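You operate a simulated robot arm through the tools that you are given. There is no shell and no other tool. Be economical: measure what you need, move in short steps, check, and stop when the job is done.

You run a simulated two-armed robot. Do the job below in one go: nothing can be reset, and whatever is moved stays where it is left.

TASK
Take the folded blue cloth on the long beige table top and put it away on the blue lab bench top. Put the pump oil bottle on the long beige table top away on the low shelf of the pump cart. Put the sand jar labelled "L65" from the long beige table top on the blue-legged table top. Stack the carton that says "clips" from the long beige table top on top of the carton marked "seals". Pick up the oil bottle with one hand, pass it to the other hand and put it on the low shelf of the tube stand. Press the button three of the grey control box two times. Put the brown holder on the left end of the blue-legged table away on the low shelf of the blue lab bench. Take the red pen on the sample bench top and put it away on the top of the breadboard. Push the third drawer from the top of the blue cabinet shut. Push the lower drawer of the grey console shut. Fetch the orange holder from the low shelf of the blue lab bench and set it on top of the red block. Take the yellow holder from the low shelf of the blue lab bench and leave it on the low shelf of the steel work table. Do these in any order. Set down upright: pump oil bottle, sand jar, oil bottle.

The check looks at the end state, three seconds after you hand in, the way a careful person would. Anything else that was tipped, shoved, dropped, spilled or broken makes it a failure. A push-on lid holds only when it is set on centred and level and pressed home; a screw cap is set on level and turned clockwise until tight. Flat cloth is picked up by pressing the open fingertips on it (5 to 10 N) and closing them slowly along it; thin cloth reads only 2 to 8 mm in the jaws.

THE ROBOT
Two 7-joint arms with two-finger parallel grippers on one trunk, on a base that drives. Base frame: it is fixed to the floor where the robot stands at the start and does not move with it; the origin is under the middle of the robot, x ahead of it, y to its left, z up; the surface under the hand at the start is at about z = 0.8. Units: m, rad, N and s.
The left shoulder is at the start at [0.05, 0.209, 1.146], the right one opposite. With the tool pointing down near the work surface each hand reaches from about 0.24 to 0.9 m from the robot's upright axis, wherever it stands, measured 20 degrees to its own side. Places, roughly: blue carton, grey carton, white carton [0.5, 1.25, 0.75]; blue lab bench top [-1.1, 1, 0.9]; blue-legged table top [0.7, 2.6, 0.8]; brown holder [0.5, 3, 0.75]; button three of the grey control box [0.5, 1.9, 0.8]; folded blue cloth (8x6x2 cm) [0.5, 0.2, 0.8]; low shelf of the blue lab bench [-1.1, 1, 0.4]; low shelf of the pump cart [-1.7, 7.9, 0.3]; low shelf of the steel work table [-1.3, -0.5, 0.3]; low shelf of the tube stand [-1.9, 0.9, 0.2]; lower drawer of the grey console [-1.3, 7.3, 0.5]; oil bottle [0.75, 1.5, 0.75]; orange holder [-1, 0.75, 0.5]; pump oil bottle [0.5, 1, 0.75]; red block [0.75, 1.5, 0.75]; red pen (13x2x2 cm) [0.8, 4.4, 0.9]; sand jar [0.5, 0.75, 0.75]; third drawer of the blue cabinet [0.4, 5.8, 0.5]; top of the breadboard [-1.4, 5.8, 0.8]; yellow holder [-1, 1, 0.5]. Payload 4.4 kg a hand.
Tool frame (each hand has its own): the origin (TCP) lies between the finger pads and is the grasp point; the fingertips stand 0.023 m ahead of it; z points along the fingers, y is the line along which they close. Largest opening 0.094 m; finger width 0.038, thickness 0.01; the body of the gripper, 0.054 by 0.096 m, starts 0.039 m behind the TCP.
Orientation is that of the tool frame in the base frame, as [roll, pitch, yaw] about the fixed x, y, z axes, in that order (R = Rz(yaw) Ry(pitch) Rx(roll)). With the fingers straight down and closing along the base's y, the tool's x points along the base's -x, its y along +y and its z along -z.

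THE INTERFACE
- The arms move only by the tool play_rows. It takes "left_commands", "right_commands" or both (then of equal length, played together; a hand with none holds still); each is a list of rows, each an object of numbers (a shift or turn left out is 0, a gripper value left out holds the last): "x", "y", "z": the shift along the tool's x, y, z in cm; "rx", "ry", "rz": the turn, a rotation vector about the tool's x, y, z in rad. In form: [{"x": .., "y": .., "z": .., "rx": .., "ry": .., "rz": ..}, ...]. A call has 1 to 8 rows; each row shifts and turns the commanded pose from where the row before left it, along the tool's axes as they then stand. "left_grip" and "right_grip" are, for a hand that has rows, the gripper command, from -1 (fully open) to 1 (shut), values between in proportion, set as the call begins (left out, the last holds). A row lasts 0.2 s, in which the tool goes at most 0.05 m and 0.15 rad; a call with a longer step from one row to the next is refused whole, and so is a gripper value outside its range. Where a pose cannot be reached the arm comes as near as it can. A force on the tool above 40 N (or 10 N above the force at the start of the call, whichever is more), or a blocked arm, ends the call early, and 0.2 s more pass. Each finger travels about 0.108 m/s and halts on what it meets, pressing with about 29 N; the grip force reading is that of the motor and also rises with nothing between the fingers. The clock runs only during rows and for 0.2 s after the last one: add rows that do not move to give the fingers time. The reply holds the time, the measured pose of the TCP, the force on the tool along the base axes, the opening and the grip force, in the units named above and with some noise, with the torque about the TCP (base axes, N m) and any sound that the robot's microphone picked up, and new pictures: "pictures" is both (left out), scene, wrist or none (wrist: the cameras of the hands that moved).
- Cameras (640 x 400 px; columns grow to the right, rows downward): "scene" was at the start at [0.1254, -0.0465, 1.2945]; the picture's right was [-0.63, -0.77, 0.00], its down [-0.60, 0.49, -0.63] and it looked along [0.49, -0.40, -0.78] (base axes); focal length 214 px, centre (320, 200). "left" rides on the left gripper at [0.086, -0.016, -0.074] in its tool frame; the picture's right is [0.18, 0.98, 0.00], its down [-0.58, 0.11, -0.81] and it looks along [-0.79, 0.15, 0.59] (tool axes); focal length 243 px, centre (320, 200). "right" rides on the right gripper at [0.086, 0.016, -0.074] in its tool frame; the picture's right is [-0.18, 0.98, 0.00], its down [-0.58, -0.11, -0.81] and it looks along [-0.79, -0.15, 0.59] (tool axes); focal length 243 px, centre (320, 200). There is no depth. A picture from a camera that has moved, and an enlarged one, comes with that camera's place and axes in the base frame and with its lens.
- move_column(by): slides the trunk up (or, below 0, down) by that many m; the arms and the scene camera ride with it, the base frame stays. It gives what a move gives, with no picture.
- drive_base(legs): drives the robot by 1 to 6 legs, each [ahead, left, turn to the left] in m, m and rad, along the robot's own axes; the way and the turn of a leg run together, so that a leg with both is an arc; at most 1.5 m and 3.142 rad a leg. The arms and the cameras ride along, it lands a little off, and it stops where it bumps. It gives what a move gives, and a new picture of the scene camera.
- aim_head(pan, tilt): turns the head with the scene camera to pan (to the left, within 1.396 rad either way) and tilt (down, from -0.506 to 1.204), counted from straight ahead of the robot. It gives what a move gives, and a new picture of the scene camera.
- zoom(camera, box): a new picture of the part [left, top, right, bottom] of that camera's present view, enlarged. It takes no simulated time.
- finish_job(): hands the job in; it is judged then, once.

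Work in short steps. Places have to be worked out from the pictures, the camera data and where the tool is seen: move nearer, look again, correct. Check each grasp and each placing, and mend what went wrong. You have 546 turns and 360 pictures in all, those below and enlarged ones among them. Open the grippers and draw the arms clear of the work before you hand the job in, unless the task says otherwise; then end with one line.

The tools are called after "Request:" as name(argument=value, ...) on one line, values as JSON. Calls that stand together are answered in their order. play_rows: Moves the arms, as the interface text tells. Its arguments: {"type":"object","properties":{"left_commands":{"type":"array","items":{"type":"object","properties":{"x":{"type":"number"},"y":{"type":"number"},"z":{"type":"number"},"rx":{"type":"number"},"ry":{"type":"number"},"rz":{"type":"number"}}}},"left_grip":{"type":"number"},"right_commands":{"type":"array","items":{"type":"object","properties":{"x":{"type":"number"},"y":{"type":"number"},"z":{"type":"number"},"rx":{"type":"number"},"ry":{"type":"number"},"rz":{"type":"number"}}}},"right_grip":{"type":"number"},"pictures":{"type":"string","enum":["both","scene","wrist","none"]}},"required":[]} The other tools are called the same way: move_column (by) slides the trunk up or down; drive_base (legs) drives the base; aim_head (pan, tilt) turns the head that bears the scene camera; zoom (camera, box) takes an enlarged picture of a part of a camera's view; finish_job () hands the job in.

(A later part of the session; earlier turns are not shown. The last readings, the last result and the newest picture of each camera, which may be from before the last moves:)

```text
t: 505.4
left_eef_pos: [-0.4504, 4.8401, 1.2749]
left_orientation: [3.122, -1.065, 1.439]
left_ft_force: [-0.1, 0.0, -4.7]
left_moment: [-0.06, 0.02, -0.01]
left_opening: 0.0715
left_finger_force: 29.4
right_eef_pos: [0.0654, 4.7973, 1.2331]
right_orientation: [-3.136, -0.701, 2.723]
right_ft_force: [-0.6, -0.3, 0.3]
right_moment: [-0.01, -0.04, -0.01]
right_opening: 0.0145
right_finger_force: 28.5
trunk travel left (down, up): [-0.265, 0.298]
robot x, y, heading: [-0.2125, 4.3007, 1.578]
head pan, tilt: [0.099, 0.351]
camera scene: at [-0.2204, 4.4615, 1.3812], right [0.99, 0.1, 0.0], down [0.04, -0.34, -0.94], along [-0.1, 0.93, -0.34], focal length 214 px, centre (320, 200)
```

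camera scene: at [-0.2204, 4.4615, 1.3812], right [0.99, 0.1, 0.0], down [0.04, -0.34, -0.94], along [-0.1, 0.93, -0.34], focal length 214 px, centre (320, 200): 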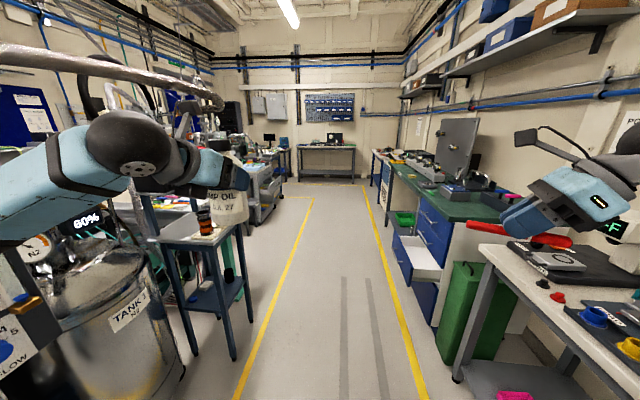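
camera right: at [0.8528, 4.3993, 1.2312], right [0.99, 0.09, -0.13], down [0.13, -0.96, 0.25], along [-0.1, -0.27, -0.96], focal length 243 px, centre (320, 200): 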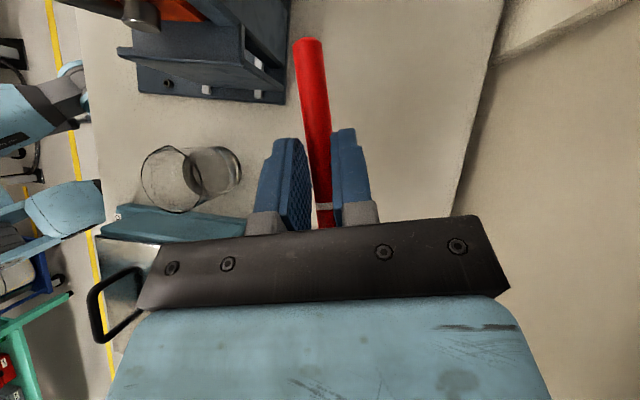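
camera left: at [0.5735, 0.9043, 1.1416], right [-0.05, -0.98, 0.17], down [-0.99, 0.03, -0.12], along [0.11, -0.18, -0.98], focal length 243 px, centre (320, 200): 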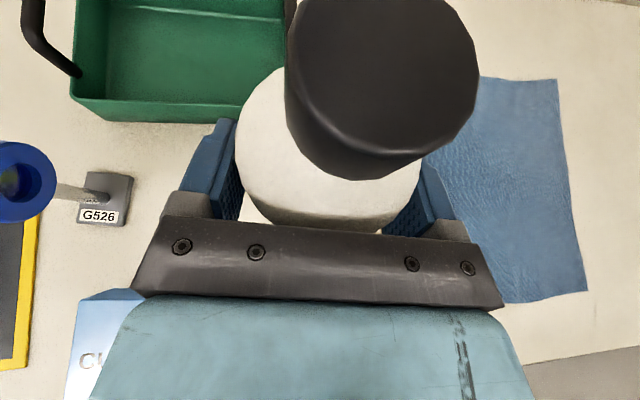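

The aisle is clear. Drive ahead to y≈5.7 and look left for the breadboard.

Request:
drive_base(legs=[[1.4, 0.05, 0]])

Request:
aim_head(pan=1.2, tilt=0.5)

```text
t: 512.2
left_eef_pos: [-0.5317, 6.2017, 1.2762]
left_orientation: [3.119, -1.063, 1.455]
left_ft_force: [0.3, 0.9, -4.3]
left_moment: [-0.04, 0.05, 0.01]
left_opening: 0.0714
left_finger_force: 29.1
right_eef_pos: [-0.017, 6.1682, 1.2315]
right_orientation: [-3.137, -0.699, 2.741]
right_ft_force: [-0.5, -0.5, -0.6]
right_moment: [0.01, 0.01, -0.01]
right_opening: 0.0146
right_finger_force: 28.8
trunk travel left (down, up): [-0.265, 0.298]
robot x, y, heading: [-0.2817, 5.667, 1.594]
head pan, tilt: [0.099, 0.351]
camera scene: at [-0.2952, 5.8259, 1.3812], right [0.99, 0.12, 0.0], down [0.04, -0.34, -0.94], along [-0.12, 0.93, -0.34], focal length 214 px, centre (320, 200)
```

scene: 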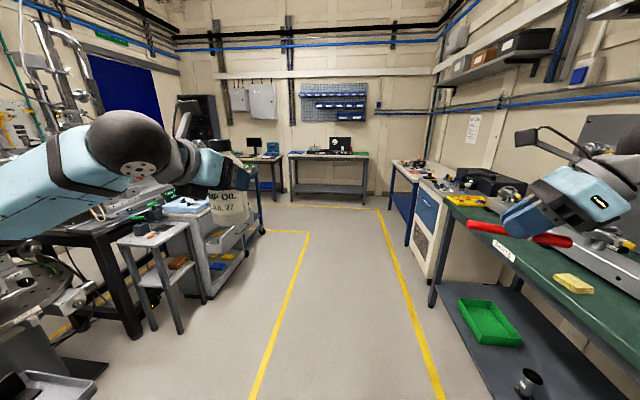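

```text
t: 513.6
left_eef_pos: [-0.5322, 6.2017, 1.276]
left_orientation: [3.122, -1.066, 1.456]
left_ft_force: [-0.4, 0.1, -5.0]
left_moment: [-0.02, 0.02, -0.01]
left_opening: 0.0712
left_finger_force: 28.9
right_eef_pos: [-0.0174, 6.1684, 1.2324]
right_orientation: [-3.137, -0.7, 2.74]
right_ft_force: [0.6, -0.3, -0.9]
right_moment: [0.01, 0.01, -0.03]
right_opening: 0.0147
right_finger_force: 29.2
trunk travel left (down, up): [-0.265, 0.298]
robot x, y, heading: [-0.2809, 5.665, 1.594]
head pan, tilt: [1.201, 0.499]
camera scene: at [-0.3692, 5.7643, 1.3676], right [0.34, 0.94, 0.0], down [0.45, -0.16, -0.88], along [-0.83, 0.3, -0.48], focal length 214 px, centre (320, 200)
```

scene: 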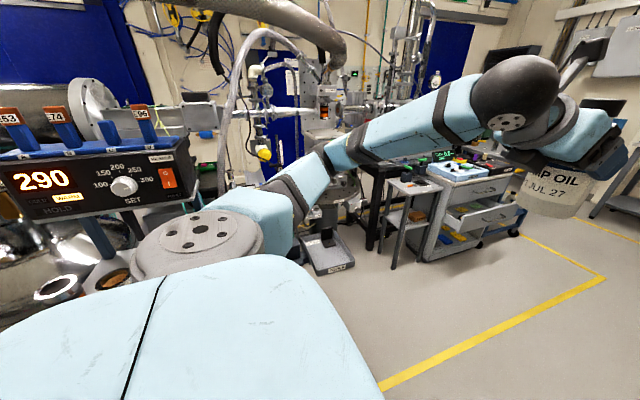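

I need a front view of that side. Move up a bit and turn partly left.

Request:
drive_base(legs=[[0.35, -0.15, 0], [0, 0, 0.75]])

Request:
aim_head(pan=0.8, tilt=0.5)

```text
t: 518.0
left_eef_pos: [-0.6901, 6.2442, 1.2751]
left_orientation: [3.121, -1.065, 2.218]
left_ft_force: [0.7, 0.3, -4.8]
left_moment: [-0.01, 0.01, -0.01]
left_opening: 0.0714
left_finger_force: 28.9
right_eef_pos: [-0.2958, 6.5762, 1.2323]
right_orientation: [-3.136, -0.698, -2.78]
right_ft_force: [0.9, 0.1, 0.1]
right_moment: [0.02, 0.01, 0.01]
right_opening: 0.0148
right_finger_force: 28.6
trunk travel left (down, up): [-0.265, 0.298]
robot x, y, heading: [-0.1348, 6.0301, 2.352]
head pan, tilt: [1.201, 0.499]
camera scene: at [-0.2699, 6.0411, 1.3676], right [-0.41, 0.91, 0.0], down [0.44, 0.19, -0.88], along [-0.8, -0.36, -0.48], focal length 214 px, centre (320, 200)
```

scene: 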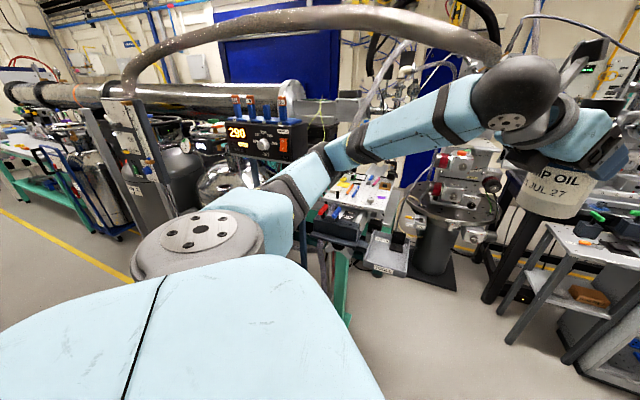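

```text
t: 518.9
left_eef_pos: [-0.6902, 6.2445, 1.2759]
left_orientation: [3.123, -1.064, 2.219]
left_ft_force: [0.4, 0.1, -4.4]
left_moment: [-0.04, 0.02, 0.0]
left_opening: 0.0714
left_finger_force: 28.7
right_eef_pos: [-0.2947, 6.5758, 1.2324]
right_orientation: [-3.137, -0.7, -2.781]
right_ft_force: [0.3, -0.5, -1.3]
right_moment: [-0.02, 0.01, 0.01]
right_opening: 0.0148
right_finger_force: 29.0
trunk travel left (down, up): [-0.265, 0.298]
robot x, y, heading: [-0.1396, 6.028, 2.357]
head pan, tilt: [0.799, 0.499]
camera scene: at [-0.2775, 6.0766, 1.3676], right [-0.02, 1.0, 0.0], down [0.48, 0.01, -0.88], along [-0.88, -0.01, -0.48], focal length 214 px, centre (320, 200)
```

scene: 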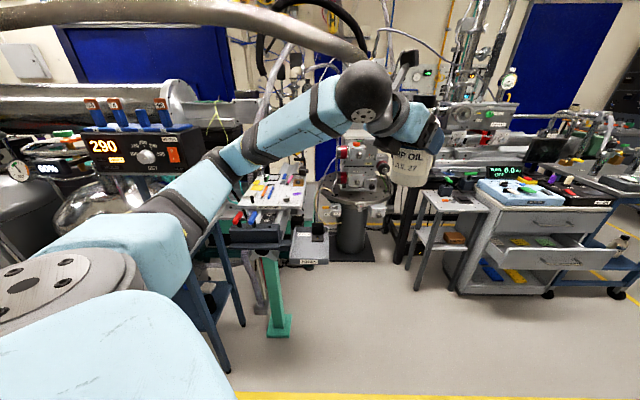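

The breadboard (white top with optics) is at about (-1.36, 5.72). Turn the rest of the way to face it; my x offset keeps the left hand clear of the "290" controller.

Request:
drive_base(legs=[[0, 0.0, 0.78]])

Request:
aim_head(pan=0.0, tilt=0.5)

```text
t: 521.4
left_eef_pos: [-0.6818, 5.7927, 1.2757]
left_orientation: [3.121, -1.063, 2.999]
left_ft_force: [-0.4, -0.3, -4.2]
left_moment: [0.01, -0.04, 0.03]
left_opening: 0.0713
left_finger_force: 28.6
right_eef_pos: [-0.6351, 6.306, 1.2326]
right_orientation: [-3.137, -0.699, -1.997]
right_ft_force: [0.1, 0.6, -0.5]
right_moment: [0.01, -0.01, -0.02]
right_opening: 0.0147
right_finger_force: 29.1
trunk travel left (down, up): [-0.265, 0.298]
robot x, y, heading: [-0.139, 6.0262, 3.137]
head pan, tilt: [0.799, 0.499]
camera scene: at [-0.2699, 5.9651, 1.3676], right [-0.71, 0.7, 0.0], down [0.34, 0.34, -0.88], along [-0.61, -0.63, -0.48], focal length 214 px, centre (320, 200)
```

scene: 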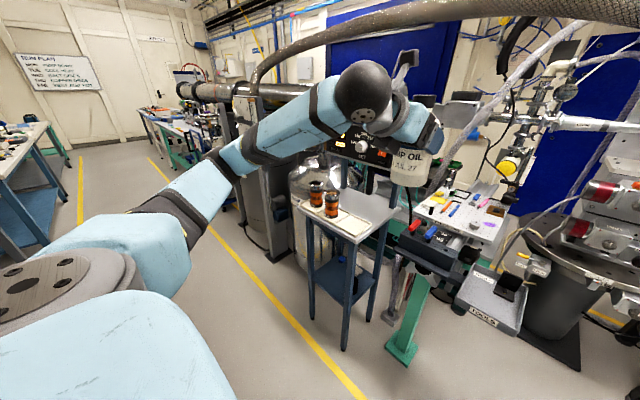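

```text
t: 522.5
left_eef_pos: [-0.6825, 5.7913, 1.2758]
left_orientation: [3.122, -1.065, 2.999]
left_ft_force: [0.6, 0.2, -3.8]
left_moment: [0.0, -0.07, -0.02]
left_opening: 0.0716
left_finger_force: 29.2
right_eef_pos: [-0.6355, 6.3061, 1.2327]
right_orientation: [-3.136, -0.702, -1.999]
right_ft_force: [0.5, -0.2, -0.9]
right_moment: [-0.01, 0.0, 0.02]
right_opening: 0.0147
right_finger_force: 28.5
trunk travel left (down, up): [-0.265, 0.298]
robot x, y, heading: [-0.1365, 6.0253, 3.138]
head pan, tilt: [0.0, 0.499]
camera scene: at [-0.2972, 6.0304, 1.3676], right [0.0, 1.0, 0.0], down [0.48, 0.0, -0.88], along [-0.88, 0.0, -0.48], focal length 214 px, centre (320, 200)
```

scene: 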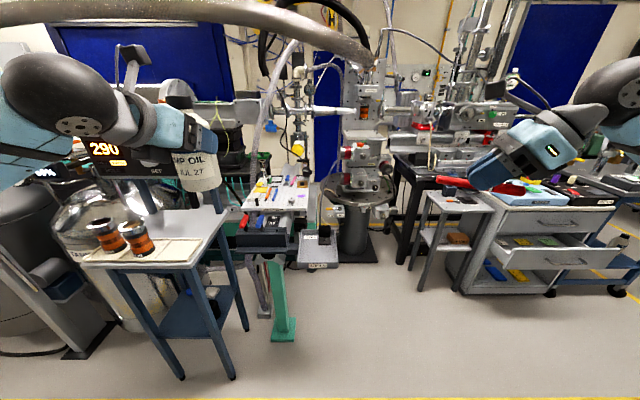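

Request:
zoom(camera="scene", box=[200, 130, 360, 280])

```text
2.67 times, centred on (280, 205) of scene
camera zoom: at [-0.2972, 6.0304, 1.3676], right [0.0, 1.0, 0.0], down [0.48, 0.0, -0.88], along [-0.88, 0.0, -0.48], focal length 572 px, centre (427, 187)
```

zoom: 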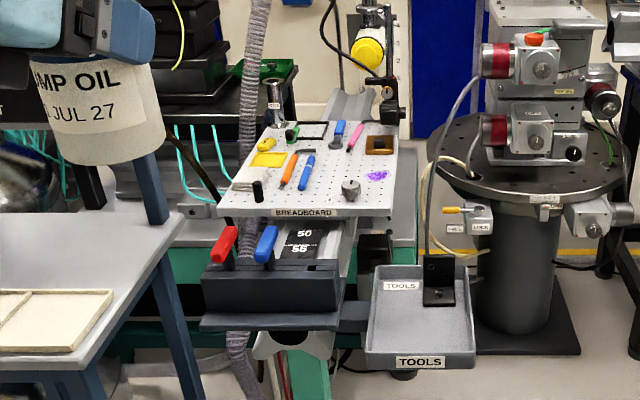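

The breadboard's front strip around (-1.275, 5.79) is free for the pen laid along y. Retract the left hand, align the right hand, and drive closer.

Request:
play_rows(left_commands=[{"x": 0.4, "z": -4.4}, {"x": 0.4, "z": -4.4}, {"x": 0.4, "z": -4}, {}], right_commands=[{"rx": 0.091, "rz": -0.11}, {"rx": 0.091, "rz": -0.11}, {"rx": 0.091, "rz": -0.11}, {}], pictures="none")

Request:
drive_base(legs=[[0.3, 0, 0]])

```text
t: 523.5
left_eef_pos: [-0.5743, 5.7749, 1.3519]
left_orientation: [3.119, -1.063, 2.998]
left_ft_force: [-0.2, -0.5, -5.1]
left_moment: [-0.02, -0.06, 0.03]
left_opening: 0.0718
left_finger_force: 28.8
right_eef_pos: [-0.6351, 6.3071, 1.2323]
right_orientation: [-3.141, -0.702, -1.567]
right_ft_force: [1.2, -0.9, -0.7]
right_moment: [0.02, -0.01, 0.0]
right_opening: 0.0147
right_finger_force: 29.3
trunk travel left (down, up): [-0.265, 0.298]
robot x, y, heading: [-0.1415, 6.031, 3.137]
head pan, tilt: [0.0, 0.499]
```

```text
t: 525.5
left_eef_pos: [-0.8737, 5.7756, 1.3506]
left_orientation: [3.123, -1.064, 3.001]
left_ft_force: [0.5, 0.0, -5.0]
left_moment: [-0.03, -0.06, 0.03]
left_opening: 0.0716
left_finger_force: 28.9
right_eef_pos: [-0.935, 6.3054, 1.2329]
right_orientation: [3.141, -0.701, -1.565]
right_ft_force: [-1.3, 0.2, 0.8]
right_moment: [0.02, -0.04, -0.02]
right_opening: 0.0147
right_finger_force: 29.5
trunk travel left (down, up): [-0.265, 0.298]
robot x, y, heading: [-0.4337, 6.0268, -3.142]
head pan, tilt: [0.0, 0.499]
camera scene: at [-0.5962, 6.0304, 1.3675], right [0.0, 1.0, 0.0], down [0.48, 0.0, -0.88], along [-0.88, 0.0, -0.48], focal length 214 px, centre (320, 200)
```

scene: 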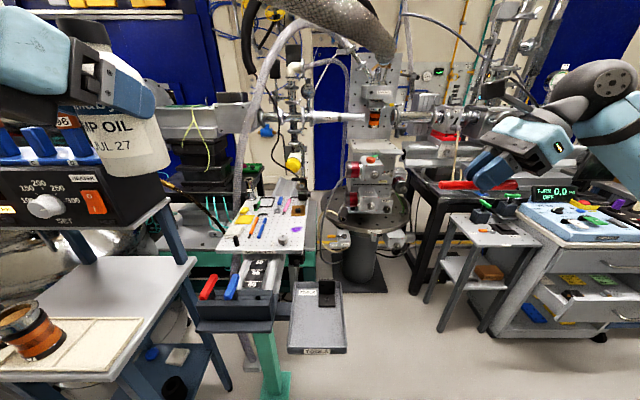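

Raise the left hand further above the controller and go forward another 0.12 m.

Request:
play_rows(left_commands=[{"x": 3.5, "z": -1.9}, {"x": 3.5, "z": -1.9}, {}], pictures="none")

Request:
drive_base(legs=[[0.12, 0, 0]])

Request:
aim_head(pan=0.0, tilt=0.65)

```text
t: 526.3
left_eef_pos: [-0.873, 5.7726, 1.4282]
left_orientation: [3.121, -1.065, 3.0]
left_ft_force: [0.1, -0.8, -4.5]
left_moment: [-0.02, -0.09, 0.0]
left_opening: 0.0714
left_finger_force: 29.0
right_eef_pos: [-0.9346, 6.3059, 1.2316]
right_orientation: [-3.141, -0.703, -1.565]
right_ft_force: [0.0, -0.7, -0.3]
right_moment: [-0.02, 0.02, -0.03]
right_opening: 0.0148
right_finger_force: 28.9
trunk travel left (down, up): [-0.265, 0.298]
robot x, y, heading: [-0.4346, 6.029, -3.142]
head pan, tilt: [0.0, 0.499]
```

```text
t: 527.6
left_eef_pos: [-0.9929, 5.7734, 1.4269]
left_orientation: [3.121, -1.064, 2.998]
left_ft_force: [0.3, 0.5, -4.6]
left_moment: [-0.03, -0.07, 0.01]
left_opening: 0.0714
left_finger_force: 28.9
right_eef_pos: [-1.0516, 6.3059, 1.2336]
right_orientation: [3.14, -0.702, -1.566]
right_ft_force: [-0.9, 0.2, -0.1]
right_moment: [0.0, 0.0, 0.0]
right_opening: 0.015
right_finger_force: 29.2
trunk travel left (down, up): [-0.265, 0.298]
robot x, y, heading: [-0.556, 6.0287, 3.139]
head pan, tilt: [0.0, 0.499]
camera scene: at [-0.7149, 6.0309, 1.3676], right [0.0, 1.0, 0.0], down [0.48, 0.0, -0.88], along [-0.88, 0.0, -0.48], focal length 214 px, centre (320, 200)
```

scene: 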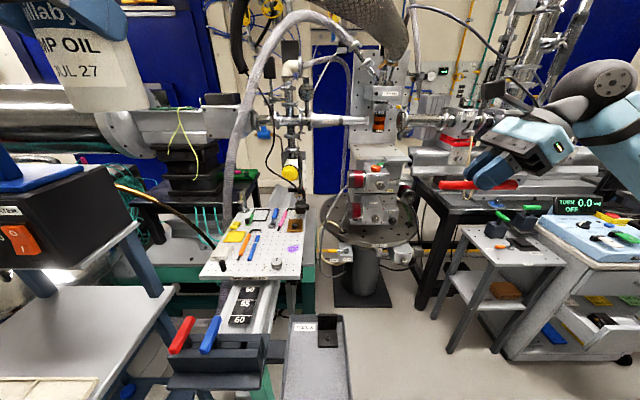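

```text
t: 528.3
left_eef_pos: [-0.9927, 5.7741, 1.4271]
left_orientation: [3.123, -1.065, 2.998]
left_ft_force: [0.0, -0.2, -4.9]
left_moment: [0.02, -0.04, -0.01]
left_opening: 0.0714
left_finger_force: 28.1
right_eef_pos: [-1.0525, 6.3076, 1.2316]
right_orientation: [3.139, -0.703, -1.564]
right_ft_force: [0.6, -0.1, 0.1]
right_moment: [0.01, -0.01, -0.01]
right_opening: 0.0145
right_finger_force: 28.9
trunk travel left (down, up): [-0.265, 0.298]
robot x, y, heading: [-0.5522, 6.0299, 3.138]
head pan, tilt: [0.0, 0.649]
camera scene: at [-0.7107, 6.0309, 1.3542], right [0.0, 1.0, 0.0], down [0.6, 0.0, -0.8], along [-0.8, 0.0, -0.6], focal length 214 px, centre (320, 200)
```

scene: 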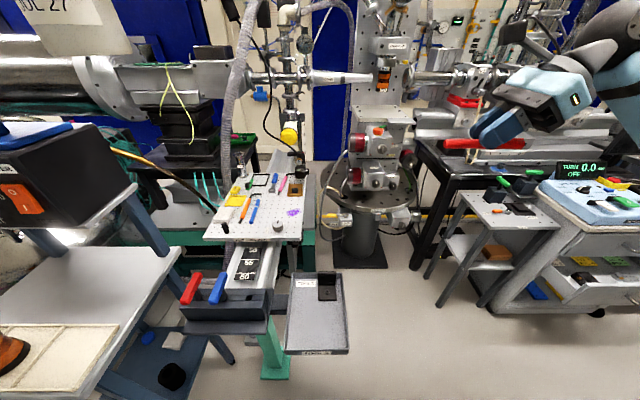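

Request:
zoom(camera="scene", box=[180, 150, 330, 260])

```text
3.64 times, centred on (255, 205) of scene
camera zoom: at [-0.7107, 6.0309, 1.3542], right [0.0, 1.0, 0.0], down [0.6, 0.0, -0.8], along [-0.8, 0.0, -0.6], focal length 780 px, centre (556, 182)
```

zoom: 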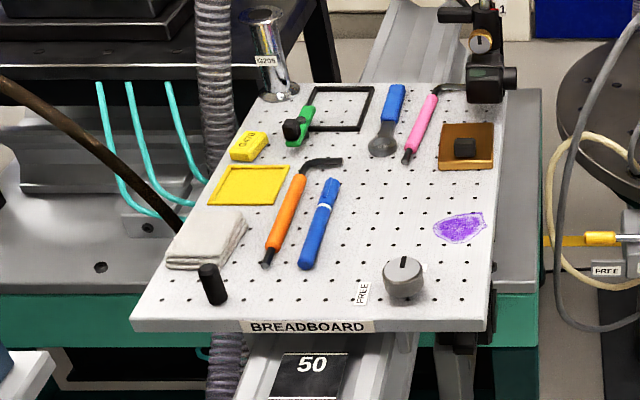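

There's a good central free strip on the breadboard: pen along x at y≈5.836, x from -1.34 to -1.47. Shift the base slightly closer, and swing the hand to point forward.

Request:
drive_base(legs=[[0.06, 0.07, 0]])

Request:
play_rows(right_commands=[{"rx": -0.0912, "rz": 0.1104}, {"rx": -0.0912, "rz": 0.1104}, {"rx": -0.0912, "rz": 0.1104}, {"rx": -0.0912, "rz": 0.1104}, {"rx": -0.0912, "rz": 0.1104}, {"rx": -0.0912, "rz": 0.1104}, {"rx": -0.0912, "rz": 0.1104}, {"rx": -0.0912, "rz": 0.1104}], pictures="none")

Request:
play_rows(right_commands=[{"rx": -0.0912, "rz": 0.1104}, {"rx": -0.0912, "rz": 0.1104}, {"rx": -0.0912, "rz": 0.1104}, {}], pictures="both")

```text
t: 529.7
left_eef_pos: [-1.0422, 5.7063, 1.4328]
left_orientation: [3.134, -1.077, 2.994]
left_ft_force: [0.9, 0.6, -4.2]
left_moment: [-0.02, -0.08, 0.02]
left_opening: 0.0713
left_finger_force: 29.0
right_eef_pos: [-1.1094, 6.2361, 1.2342]
right_orientation: [3.134, -0.703, -1.556]
right_ft_force: [0.4, 0.1, 0.3]
right_moment: [0.0, 0.02, 0.0]
right_opening: 0.0148
right_finger_force: 29.2
trunk travel left (down, up): [-0.265, 0.298]
robot x, y, heading: [-0.613, 5.9542, -3.136]
head pan, tilt: [0.0, 0.649]
stopped in leg 1: the robot was blocked; the commanded pose is now the measured one
camera scene: at [-0.7652, 5.9646, 1.355], right [0.0, 1.0, 0.0], down [0.6, 0.0, -0.8], along [-0.8, -0.01, -0.6], focal length 214 px, centre (320, 200)
```

scene: 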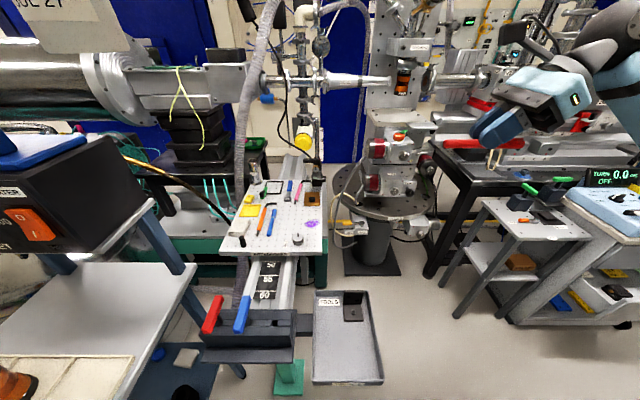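

```text
t: 531.5
left_eef_pos: [-1.0426, 5.7068, 1.4318]
left_orientation: [3.133, -1.076, 2.994]
left_ft_force: [-0.2, -0.2, -4.7]
left_moment: [-0.01, -0.05, 0.01]
left_opening: 0.0715
left_finger_force: 29.7
right_eef_pos: [-1.1083, 6.2388, 1.2352]
right_orientation: [-3.128, -0.704, -2.72]
right_ft_force: [-0.5, 0.4, -0.1]
right_moment: [-0.02, -0.04, 0.01]
right_opening: 0.0149
right_finger_force: 29.6
trunk travel left (down, up): [-0.265, 0.298]
robot x, y, heading: [-0.6152, 5.9597, -3.142]
head pan, tilt: [0.0, 0.649]
```

```text
t: 532.5
left_eef_pos: [-1.0418, 5.7065, 1.4319]
left_orientation: [3.131, -1.074, 2.994]
left_ft_force: [0.1, -1.0, -4.3]
left_moment: [0.03, 0.01, -0.04]
left_opening: 0.0712
left_finger_force: 29.1
right_eef_pos: [-1.1065, 6.2394, 1.2343]
right_orientation: [-3.122, -0.699, 3.13]
right_ft_force: [0.4, 1.0, -1.1]
right_moment: [-0.01, -0.01, -0.01]
right_opening: 0.0147
right_finger_force: 29.2
trunk travel left (down, up): [-0.265, 0.298]
robot x, y, heading: [-0.6158, 5.9596, -3.142]
head pan, tilt: [0.0, 0.649]
camera scene: at [-0.7638, 5.9644, 1.3551], right [0.0, 1.0, 0.0], down [0.6, 0.0, -0.8], along [-0.8, 0.0, -0.6], focal length 214 px, centre (320, 200)
camera right: at [-1.1255, 6.2566, 1.3478], right [0.14, 0.98, -0.13], down [0.96, -0.1, 0.25], along [0.23, -0.16, -0.96], focal length 243 px, centre (320, 200)
```

scene: 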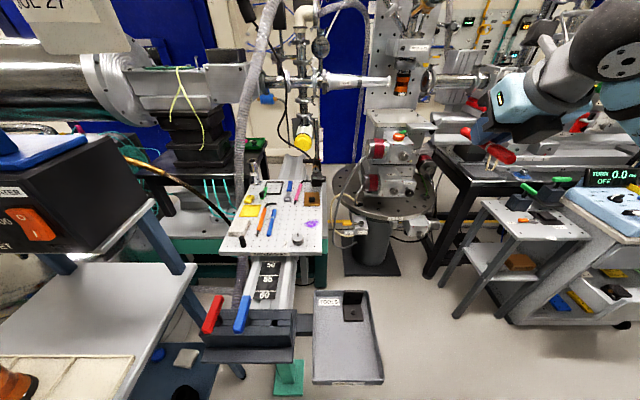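
right: 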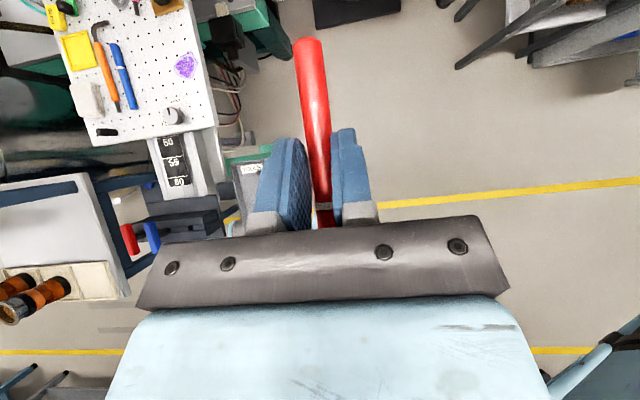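

Triangulating two views puts the board top at z≈0.86; the free slot is at about (-1.335, 5.862) beside the blue marker. Move above it.

Request:
play_rows(right_commands=[{"x": 0.16, "y": -3.45, "z": 3.04}, {"x": 0.16, "y": -3.45, "z": 3.04}, {"x": 0.16, "y": -3.45, "z": 3.04}, {"x": 0.16, "y": -3.45, "z": 3.04}, {"x": 0.16, "y": -3.45, "z": 3.04}, {"x": 0.16, "y": -3.45, "z": 3.04}, {"x": 0.16, "y": -3.45, "z": 3.04}, {"x": 0.16, "y": -3.45, "z": 3.04}], pictures="none")

Request:
play_rows(right_commands=[{"x": 0.16, "y": -3.4, "z": 3.04}, {"x": 0.16, "y": -3.4, "z": 3.04}, {"x": 0.16, "y": -3.4, "z": 3.04}, {}], pictures="both")

```text
t: 534.3
left_eef_pos: [-1.042, 5.707, 1.432]
left_orientation: [3.135, -1.073, 2.998]
left_ft_force: [0.1, -0.8, -5.1]
left_moment: [-0.01, -0.01, -0.02]
left_opening: 0.0715
left_finger_force: 28.8
right_eef_pos: [-1.2725, 5.9636, 1.0615]
right_orientation: [-3.122, -0.699, 3.13]
right_ft_force: [-1.0, -1.1, -0.4]
right_moment: [0.02, -0.04, 0.0]
right_opening: 0.0148
right_finger_force: 29.0
trunk travel left (down, up): [-0.265, 0.298]
robot x, y, heading: [-0.6129, 5.9599, -3.14]
head pan, tilt: [0.0, 0.649]
```

```text
t: 535.3
left_eef_pos: [-1.043, 5.7068, 1.4321]
left_orientation: [3.133, -1.074, 2.998]
left_ft_force: [0.3, 0.4, -4.5]
left_moment: [0.05, -0.07, -0.02]
left_opening: 0.0714
left_finger_force: 29.1
right_eef_pos: [-1.3382, 5.8535, 0.9951]
right_orientation: [-3.122, -0.696, 3.132]
right_ft_force: [0.0, -0.8, -0.8]
right_moment: [0.0, -0.01, -0.01]
right_opening: 0.0148
right_finger_force: 28.8
trunk travel left (down, up): [-0.265, 0.298]
robot x, y, heading: [-0.6179, 5.9603, -3.14]
head pan, tilt: [0.0, 0.649]
camera scene: at [-0.7637, 5.9643, 1.3551], right [0.0, 1.0, 0.0], down [0.6, 0.0, -0.8], along [-0.8, 0.0, -0.6], focal length 214 px, centre (320, 200)
camera right: at [-1.3571, 5.8721, 1.1086], right [0.14, 0.98, -0.13], down [0.96, -0.1, 0.25], along [0.23, -0.16, -0.96], focal length 243 px, centre (320, 200)
```

scene: 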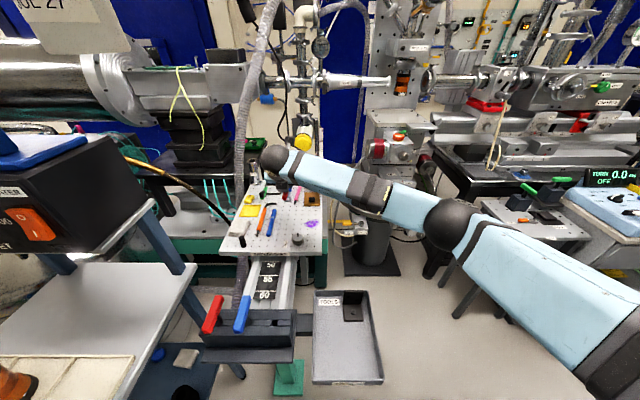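
right: 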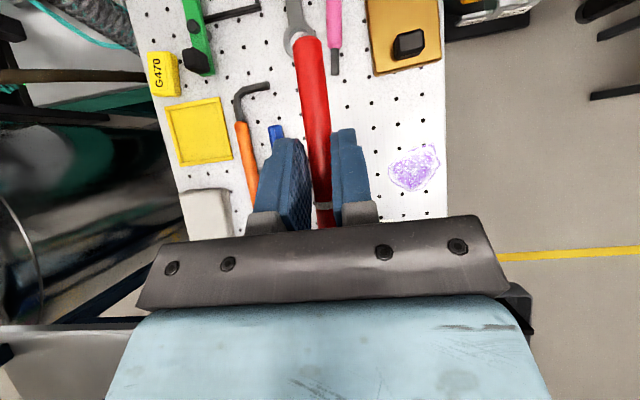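

The far end is close to the spoon and pink tool, so shift 2 cm back toward me, then lower.

Request:
play_rows(right_commands=[{"x": -1.7, "y": -0.5, "z": -1.4}, {"x": -1.9, "z": 2.3}, {"x": -1.9, "z": 2.3}, {"x": -0.9, "z": 1.1}, {}], pictures="wrist")

```text
t: 536.5
left_eef_pos: [-1.0427, 5.7064, 1.4331]
left_orientation: [3.133, -1.074, 2.996]
left_ft_force: [0.0, 0.4, -4.6]
left_moment: [-0.02, -0.06, 0.0]
left_opening: 0.0716
left_finger_force: 29.3
right_eef_pos: [-1.316, 5.8503, 0.9199]
right_orientation: [-3.121, -0.698, 3.134]
right_ft_force: [0.1, -0.7, -0.5]
right_moment: [0.01, 0.03, -0.02]
right_opening: 0.0149
right_finger_force: 29.0
trunk travel left (down, up): [-0.265, 0.298]
robot x, y, heading: [-0.6168, 5.9631, -3.142]
head pan, tilt: [0.0, 0.649]
camera right: at [-1.3332, 5.8674, 1.0331], right [0.14, 0.98, -0.13], down [0.96, -0.1, 0.25], along [0.23, -0.16, -0.96], focal length 243 px, centre (320, 200)
```

right: 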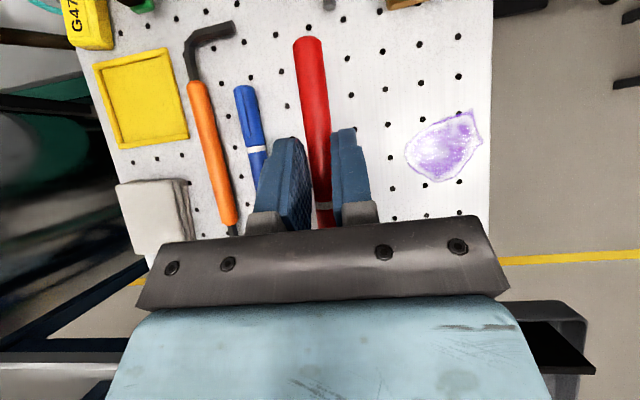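

Request:
play_rows(right_commands=[{"y": 1, "x": -0.64, "z": 0.77}, {"x": -0.32, "z": 0.38}, {"x": -0.32, "z": 0.38}, {"x": -0.32, "z": 0.38}, {"x": -0.2, "z": 0.24}, {"x": -0.2, "z": 0.24}, {"x": -0.2, "z": 0.24}], pictures="wrist")

```text
t: 538.1
left_eef_pos: [-1.043, 5.7051, 1.4311]
left_orientation: [3.132, -1.074, 2.999]
left_ft_force: [-0.3, -0.3, -5.0]
left_moment: [-0.02, -0.08, -0.04]
left_opening: 0.0718
left_finger_force: 28.7
right_eef_pos: [-1.3131, 5.8587, 0.8855]
right_orientation: [-3.122, -0.698, 3.132]
right_ft_force: [0.1, -1.0, 0.0]
right_moment: [-0.02, 0.01, -0.01]
right_opening: 0.015
right_finger_force: 28.8
trunk travel left (down, up): [-0.265, 0.298]
robot x, y, heading: [-0.613, 5.9591, -3.14]
head pan, tilt: [0.0, 0.649]
camera right: at [-1.3312, 5.8773, 0.9986], right [0.14, 0.98, -0.13], down [0.96, -0.1, 0.25], along [0.23, -0.16, -0.96], focal length 243 px, centre (320, 200)
```

right: 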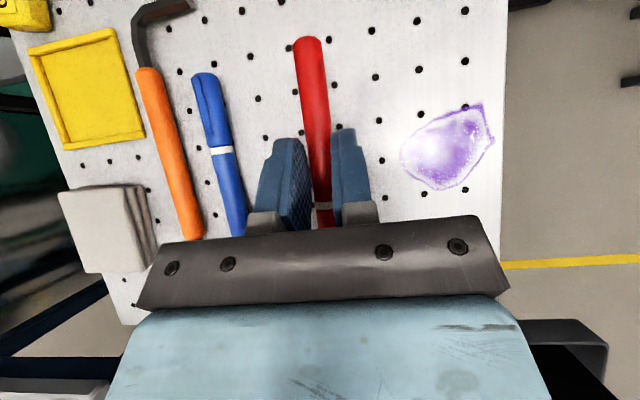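

Close to the board; continue in 3 mm steps until contact.

Request:
play_rows(right_commands=[{"x": -0.2, "z": 0.24}, {"x": -0.2, "z": 0.24}, {"x": -0.2, "z": 0.24}, {"x": -0.2, "z": 0.24}, {"x": -0.2, "z": 0.24}, {"x": -0.2, "z": 0.24}, {"x": -0.2, "z": 0.24}, {"x": -0.2, "z": 0.24}], pictures="none")

```text
t: 539.9
left_eef_pos: [-1.0418, 5.7048, 1.4323]
left_orientation: [3.13, -1.077, 2.995]
left_ft_force: [0.3, 0.1, -4.8]
left_moment: [0.01, -0.08, -0.02]
left_opening: 0.0715
left_finger_force: 28.9
right_eef_pos: [-1.3135, 5.8569, 0.8642]
right_orientation: [-3.12, -0.702, 3.129]
right_ft_force: [5.8, 3.9, 20.2]
right_moment: [0.31, -0.2, -0.08]
right_opening: 0.0146
right_finger_force: 29.0
trunk travel left (down, up): [-0.265, 0.298]
robot x, y, heading: [-0.6117, 5.9572, -3.143]
head pan, tilt: [0.0, 0.649]
```

Contact at 0.864 (board ≈ 0.835). Ease up 2 mm and open a little.

Request:
play_rows(right_commands=[{"x": 0.25, "z": -0.3}, {}], pictures="none")

Request:
play_rows(right_commands=[{}, {}, {}], right_grip=0.25, pictures="wrist")

```text
t: 540.5
left_eef_pos: [-1.0427, 5.7059, 1.4329]
left_orientation: [3.134, -1.076, 2.996]
left_ft_force: [0.7, -0.5, -3.6]
left_moment: [0.04, -0.05, -0.04]
left_opening: 0.0715
left_finger_force: 28.9
right_eef_pos: [-1.3129, 5.8595, 0.8657]
right_orientation: [-3.124, -0.698, 3.133]
right_ft_force: [0.2, -1.0, 0.4]
right_moment: [0.0, -0.03, -0.01]
right_opening: 0.0147
right_finger_force: 28.9
trunk travel left (down, up): [-0.265, 0.298]
robot x, y, heading: [-0.6176, 5.959, -3.139]
head pan, tilt: [0.0, 0.649]
```

```text
t: 541.3
left_eef_pos: [-1.0425, 5.7063, 1.4325]
left_orientation: [3.131, -1.075, 2.997]
left_ft_force: [-0.4, 0.2, -4.7]
left_moment: [-0.02, -0.07, 0.0]
left_opening: 0.0716
left_finger_force: 29.1
right_eef_pos: [-1.3137, 5.8583, 0.8666]
right_orientation: [-3.122, -0.698, 3.133]
right_ft_force: [0.5, -0.5, -0.4]
right_moment: [-0.01, 0.01, 0.01]
right_opening: 0.0356
right_finger_force: 0.0
trunk travel left (down, up): [-0.265, 0.298]
robot x, y, heading: [-0.6158, 5.9615, -3.139]
head pan, tilt: [0.0, 0.649]
camera right: at [-1.3321, 5.8767, 0.9793], right [0.14, 0.98, -0.13], down [0.96, -0.1, 0.25], along [0.23, -0.16, -0.96], focal length 243 px, centre (320, 200)
```

right: 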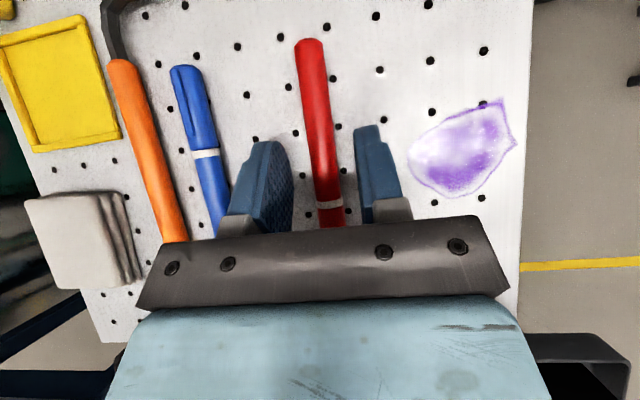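

Pen rests on the breadboard. Lift straight up and retract.

Request:
play_rows(right_commands=[{"x": 1.3, "z": -1.5}, {"x": 2.6, "z": -3.1}, {"x": 2.6, "z": -3.1}, {"x": 2.6, "z": -3.1}, {"x": 2.6, "z": -3.1}, {"x": 2.6, "z": -3.1}, {"x": 1, "z": -4}], pictures="wrist")

```text
t: 542.9
left_eef_pos: [-1.0412, 5.706, 1.4339]
left_orientation: [3.132, -1.075, 2.995]
left_ft_force: [-1.0, 0.4, -5.0]
left_moment: [-0.02, -0.06, -0.03]
left_opening: 0.0716
left_finger_force: 28.7
right_eef_pos: [-1.2921, 5.8671, 1.1276]
right_orientation: [-3.121, -0.698, 3.132]
right_ft_force: [0.7, -0.3, 0.3]
right_moment: [0.0, 0.0, 0.01]
right_opening: 0.0353
right_finger_force: 0.0
trunk travel left (down, up): [-0.265, 0.298]
robot x, y, heading: [-0.616, 5.9579, -3.139]
head pan, tilt: [0.0, 0.649]
camera right: at [-1.3106, 5.8849, 1.2407], right [0.14, 0.98, -0.13], down [0.96, -0.1, 0.25], along [0.23, -0.16, -0.96], focal length 243 px, centre (320, 200)
```

right: 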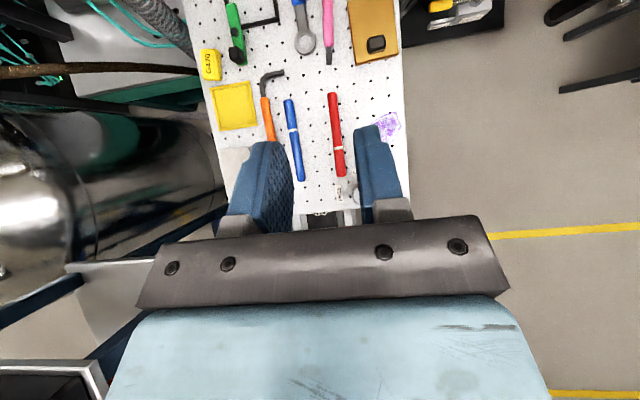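

Red pen is on the breadboard. Back away and go up to the grey console.

Request:
drive_base(legs=[[-0.05, -0.08, 0], [-0.3, -0.1, 0], [0, -1.0, 0]])

Request:
aim_head(pan=0.0, tilt=0.65)

```text
t: 554.7
left_eef_pos: [-0.6957, 6.8901, 1.428]
left_orientation: [3.124, -1.068, 2.985]
left_ft_force: [-0.4, -0.3, -4.4]
left_moment: [-0.04, -0.06, -0.03]
left_opening: 0.0717
left_finger_force: 28.8
right_eef_pos: [-0.9411, 7.0563, 1.124]
right_orientation: [-3.126, -0.692, 3.115]
right_ft_force: [-0.6, 0.1, 1.0]
right_moment: [0.0, 0.04, 0.01]
right_opening: 0.0351
right_finger_force: 0.1
trunk travel left (down, up): [-0.265, 0.298]
robot x, y, heading: [-0.2558, 7.1365, 3.126]
head pan, tilt: [0.0, 0.649]
camera scene: at [-0.4121, 7.142, 1.3542], right [0.02, 1.0, 0.0], down [0.6, -0.01, -0.8], along [-0.8, 0.01, -0.6], focal length 214 px, centre (320, 200)
```

scene: 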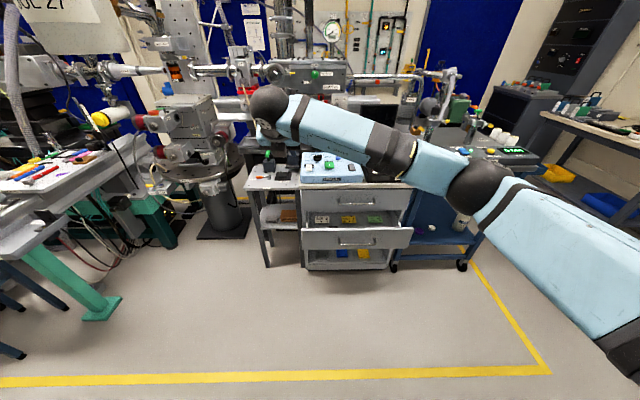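

```text
t: 555.3
left_eef_pos: [-0.6958, 6.8895, 1.4279]
left_orientation: [3.12, -1.068, 2.983]
left_ft_force: [0.2, -0.1, -4.5]
left_moment: [-0.02, -0.02, 0.0]
left_opening: 0.0714
left_finger_force: 28.7
right_eef_pos: [-0.9409, 7.0574, 1.1237]
right_orientation: [-3.128, -0.691, 3.115]
right_ft_force: [0.2, -0.1, -0.5]
right_moment: [0.02, 0.0, 0.03]
right_opening: 0.0354
right_finger_force: 0.1
trunk travel left (down, up): [-0.265, 0.298]
robot x, y, heading: [-0.2559, 7.135, 3.127]
head pan, tilt: [0.0, 0.649]
camera scene: at [-0.4121, 7.142, 1.3542], right [0.02, 1.0, 0.0], down [0.6, -0.01, -0.8], along [-0.8, 0.01, -0.6], focal length 214 px, centre (320, 200)
```

scene: 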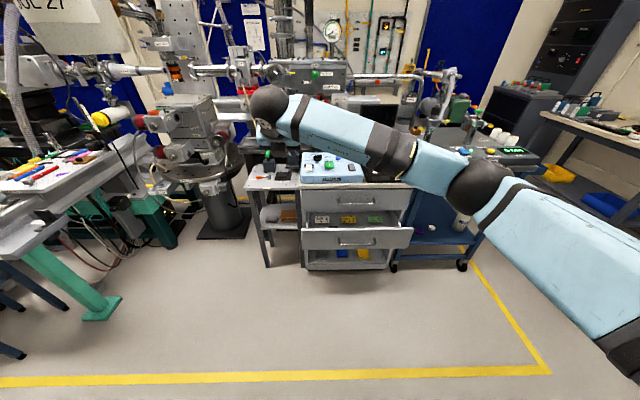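

The lower drawer's front is at about (-1.19, 7.35, 0.5). Lower the trunk, close the right fingers and bring them level with the drawer front.

Request:
move_column(by=-0.22)

Request:
play_rows(right_commands=[{"ry": 0.149, "x": -2, "y": 2.5}, {"ry": 0.149, "x": -3, "y": 2.5}, {"ry": 0.149, "x": -3, "y": 2.5}, {"x": -4, "y": 2}, {"x": -4.5}, {"x": -4.5}, {"x": -4.5}, {"x": -4.5}], right_grip=1, pictures="none")

Request:
play_rows(right_commands=[{"x": -4.5}, {}], pictures="both")

```text
t: 557.6
left_eef_pos: [-0.696, 6.8909, 1.2092]
left_orientation: [3.121, -1.069, 2.985]
left_ft_force: [-0.1, -0.8, -4.0]
left_moment: [0.0, -0.03, -0.01]
left_opening: 0.0719
left_finger_force: 29.0
right_eef_pos: [-0.9404, 7.0558, 0.9025]
right_orientation: [-3.127, -0.691, 3.116]
right_ft_force: [0.1, -0.6, 0.3]
right_moment: [-0.01, 0.01, 0.04]
right_opening: 0.0353
right_finger_force: 0.0
trunk travel left (down, up): [-0.045, 0.518]
robot x, y, heading: [-0.2595, 7.1378, 3.121]
head pan, tilt: [0.0, 0.649]
```

```text
t: 559.4
left_eef_pos: [-0.6971, 6.8902, 1.2096]
left_orientation: [3.124, -1.068, 2.985]
left_ft_force: [0.6, 0.4, -4.9]
left_moment: [0.0, -0.03, 0.02]
left_opening: 0.0715
left_finger_force: 28.7
right_eef_pos: [-0.7982, 7.1505, 0.642]
right_orientation: [-3.113, -1.142, 3.098]
right_ft_force: [0.4, -0.1, -1.0]
right_moment: [0.01, 0.02, -0.04]
right_opening: 0.0
right_finger_force: 29.0
trunk travel left (down, up): [-0.045, 0.518]
robot x, y, heading: [-0.2598, 7.1377, 3.124]
head pan, tilt: [0.0, 0.649]
```

```text
t: 560.0
left_eef_pos: [-0.6966, 6.8902, 1.2089]
left_orientation: [3.122, -1.068, 2.984]
left_ft_force: [-1.5, 0.5, -5.3]
left_moment: [-0.01, -0.06, -0.01]
left_opening: 0.0714
left_finger_force: 28.8
right_eef_pos: [-0.7806, 7.1482, 0.6019]
right_orientation: [-3.116, -1.138, 3.098]
right_ft_force: [-0.5, 0.3, 0.2]
right_moment: [-0.01, 0.02, 0.01]
right_opening: 0.0
right_finger_force: 28.9
trunk travel left (down, up): [-0.045, 0.518]
robot x, y, heading: [-0.2587, 7.1399, 3.131]
head pan, tilt: [0.0, 0.649]
camera scene: at [-0.4119, 7.1421, 1.1343], right [0.02, 1.0, 0.0], down [0.6, -0.01, -0.8], along [-0.8, 0.01, -0.6], focal length 214 px, centre (320, 200)
camera right: at [-0.7474, 7.1648, 0.7116], right [0.09, 0.98, -0.18], down [0.97, -0.13, -0.19], along [-0.21, -0.16, -0.97], focal length 243 px, centre (320, 200)
```

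scene: 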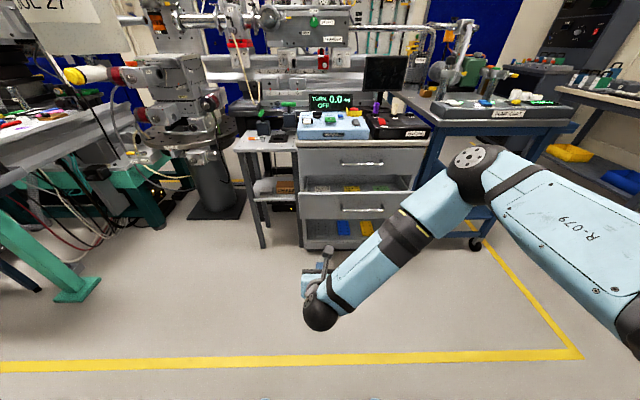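
right: 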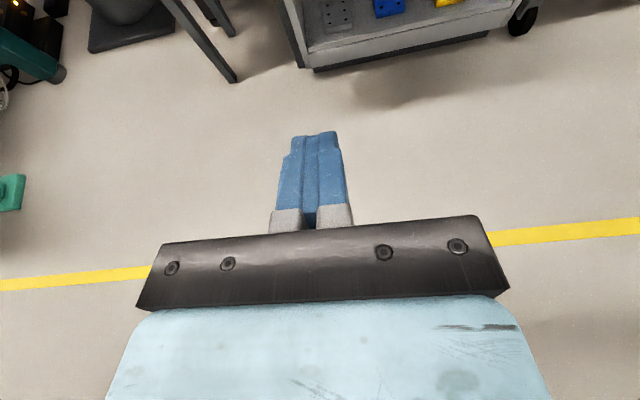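

Drawer front triangulates to x≈-1.15, z≈0.545, y 7.07–7.55 (upper drawer, shut, is at x≈-1.243). Move closer and line the closed fingers up with its middle.

Request:
drive_base(legs=[[0.15, 0, 0]])

Request:
play_rows(right_commands=[{"x": 0.46, "y": 3.06, "z": 3.3}, {"x": 0.46, "y": 3.06, "z": 3.3}, {"x": 0.46, "y": 3.06, "z": 3.3}, {"x": 0.46, "y": 3.06, "z": 3.3}, {"x": 0.46, "y": 3.06, "z": 2}, {}], pictures="both")

```text
t: 561.4
left_eef_pos: [-0.8496, 6.8911, 1.2083]
left_orientation: [3.121, -1.069, 2.984]
left_ft_force: [-1.0, 0.5, -4.9]
left_moment: [-0.06, -0.07, 0.01]
left_opening: 0.0716
left_finger_force: 28.8
right_eef_pos: [-0.9323, 7.1501, 0.6021]
right_orientation: [-3.115, -1.137, 3.105]
right_ft_force: [0.5, -0.9, 0.8]
right_moment: [-0.01, 0.02, 0.0]
right_opening: 0.0
right_finger_force: 29.3
trunk travel left (down, up): [-0.045, 0.518]
robot x, y, heading: [-0.4041, 7.1422, 3.124]
head pan, tilt: [0.0, 0.649]
camera scene: at [-0.5651, 7.1444, 1.1341], right [0.02, 1.0, 0.0], down [0.61, -0.01, -0.8], along [-0.8, 0.01, -0.61], focal length 214 px, centre (320, 200)
```

scene: 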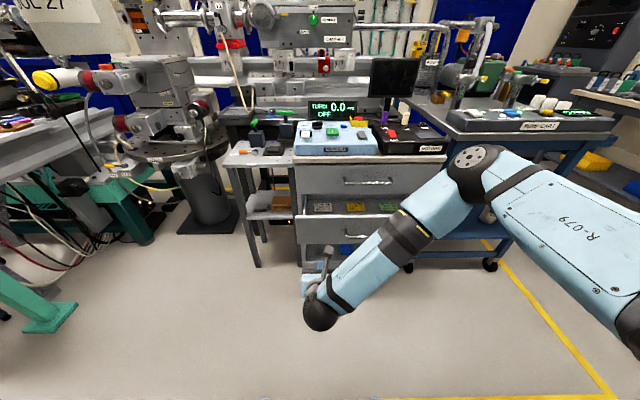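

```text
t: 562.8
left_eef_pos: [-0.8491, 6.8904, 1.2092]
left_orientation: [3.122, -1.069, 2.984]
left_ft_force: [0.2, 0.2, -4.6]
left_moment: [0.04, -0.03, 0.01]
left_opening: 0.0712
left_finger_force: 28.9
right_eef_pos: [-1.0925, 7.2422, 0.5962]
right_orientation: [-3.136, -1.124, 3.102]
right_ft_force: [0.2, -0.6, 0.0]
right_moment: [0.0, 0.02, -0.01]
right_opening: 0.0
right_finger_force: 29.1
right hand out of reach, approached as far as the arm can: row 3, 4, 5
trunk travel left (down, up): [-0.045, 0.518]
robot x, y, heading: [-0.4071, 7.142, 3.128]
head pan, tilt: [0.0, 0.649]
camera scene: at [-0.5645, 7.1443, 1.1342], right [0.02, 1.0, 0.0], down [0.6, -0.01, -0.8], along [-0.8, 0.01, -0.6], focal length 214 px, centre (320, 200)
camera right: at [-1.0615, 7.2578, 0.7067], right [0.11, 0.98, -0.17], down [0.97, -0.14, -0.18], along [-0.2, -0.14, -0.97], focal length 243 px, centre (320, 200)
```

scene: 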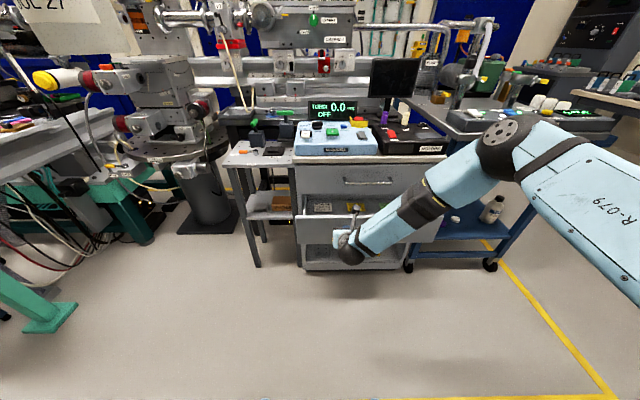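
right: 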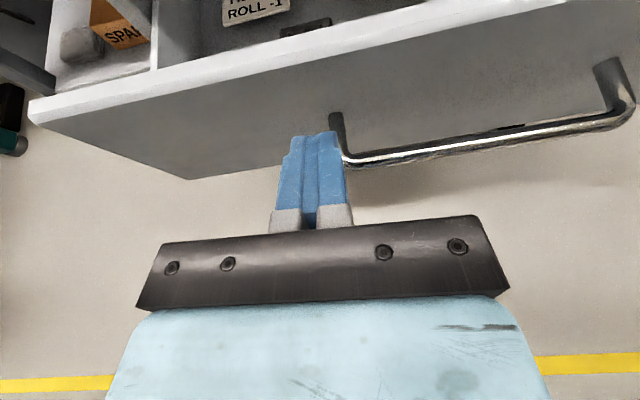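

The fingers are just left of the handle. Lower 2.5 cm and push straight in until it stops.

Request:
play_rows(right_commands=[{"x": -2.7}, {"x": 0.84, "z": 1.82}, {"x": 0.84, "z": 1.82}, {"x": 0.84, "z": 1.82}, {"x": 0.84, "z": 1.82}, {"x": 0.84, "z": 1.82}, {"x": 0.84, "z": 1.82}], pictures="both")

```text
t: 564.4
left_eef_pos: [-0.8488, 6.8915, 1.2093]
left_orientation: [3.123, -1.069, 2.985]
left_ft_force: [0.4, -0.3, -4.9]
left_moment: [0.02, -0.04, 0.02]
left_opening: 0.0715
left_finger_force: 29.0
right_eef_pos: [-1.2023, 7.228, 0.5817]
right_orientation: [-3.115, -1.138, 3.103]
right_ft_force: [-0.1, -0.2, -0.4]
right_moment: [-0.02, -0.03, 0.02]
right_opening: 0.0
right_finger_force: 28.8
right hand out of reach, approached as far as the arm can: row 1
trunk travel left (down, up): [-0.045, 0.518]
robot x, y, heading: [-0.411, 7.1404, 3.125]
head pan, tilt: [0.0, 0.649]
camera scene: at [-0.5647, 7.1445, 1.1342], right [0.02, 1.0, 0.0], down [0.6, -0.01, -0.8], along [-0.8, 0.01, -0.6], focal length 214 px, centre (320, 200)
camera right: at [-1.1701, 7.2445, 0.6923], right [0.09, 0.98, -0.18], down [0.97, -0.13, -0.19], along [-0.21, -0.16, -0.97], focal length 243 px, centre (320, 200)
```

scene: 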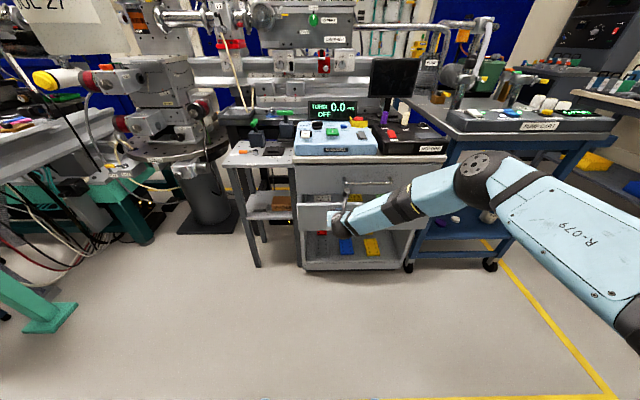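
right: 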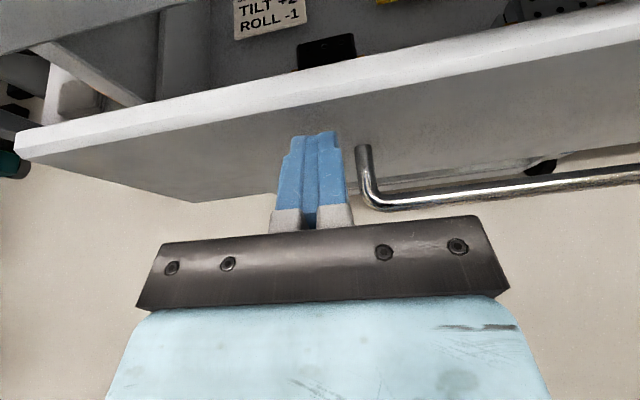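

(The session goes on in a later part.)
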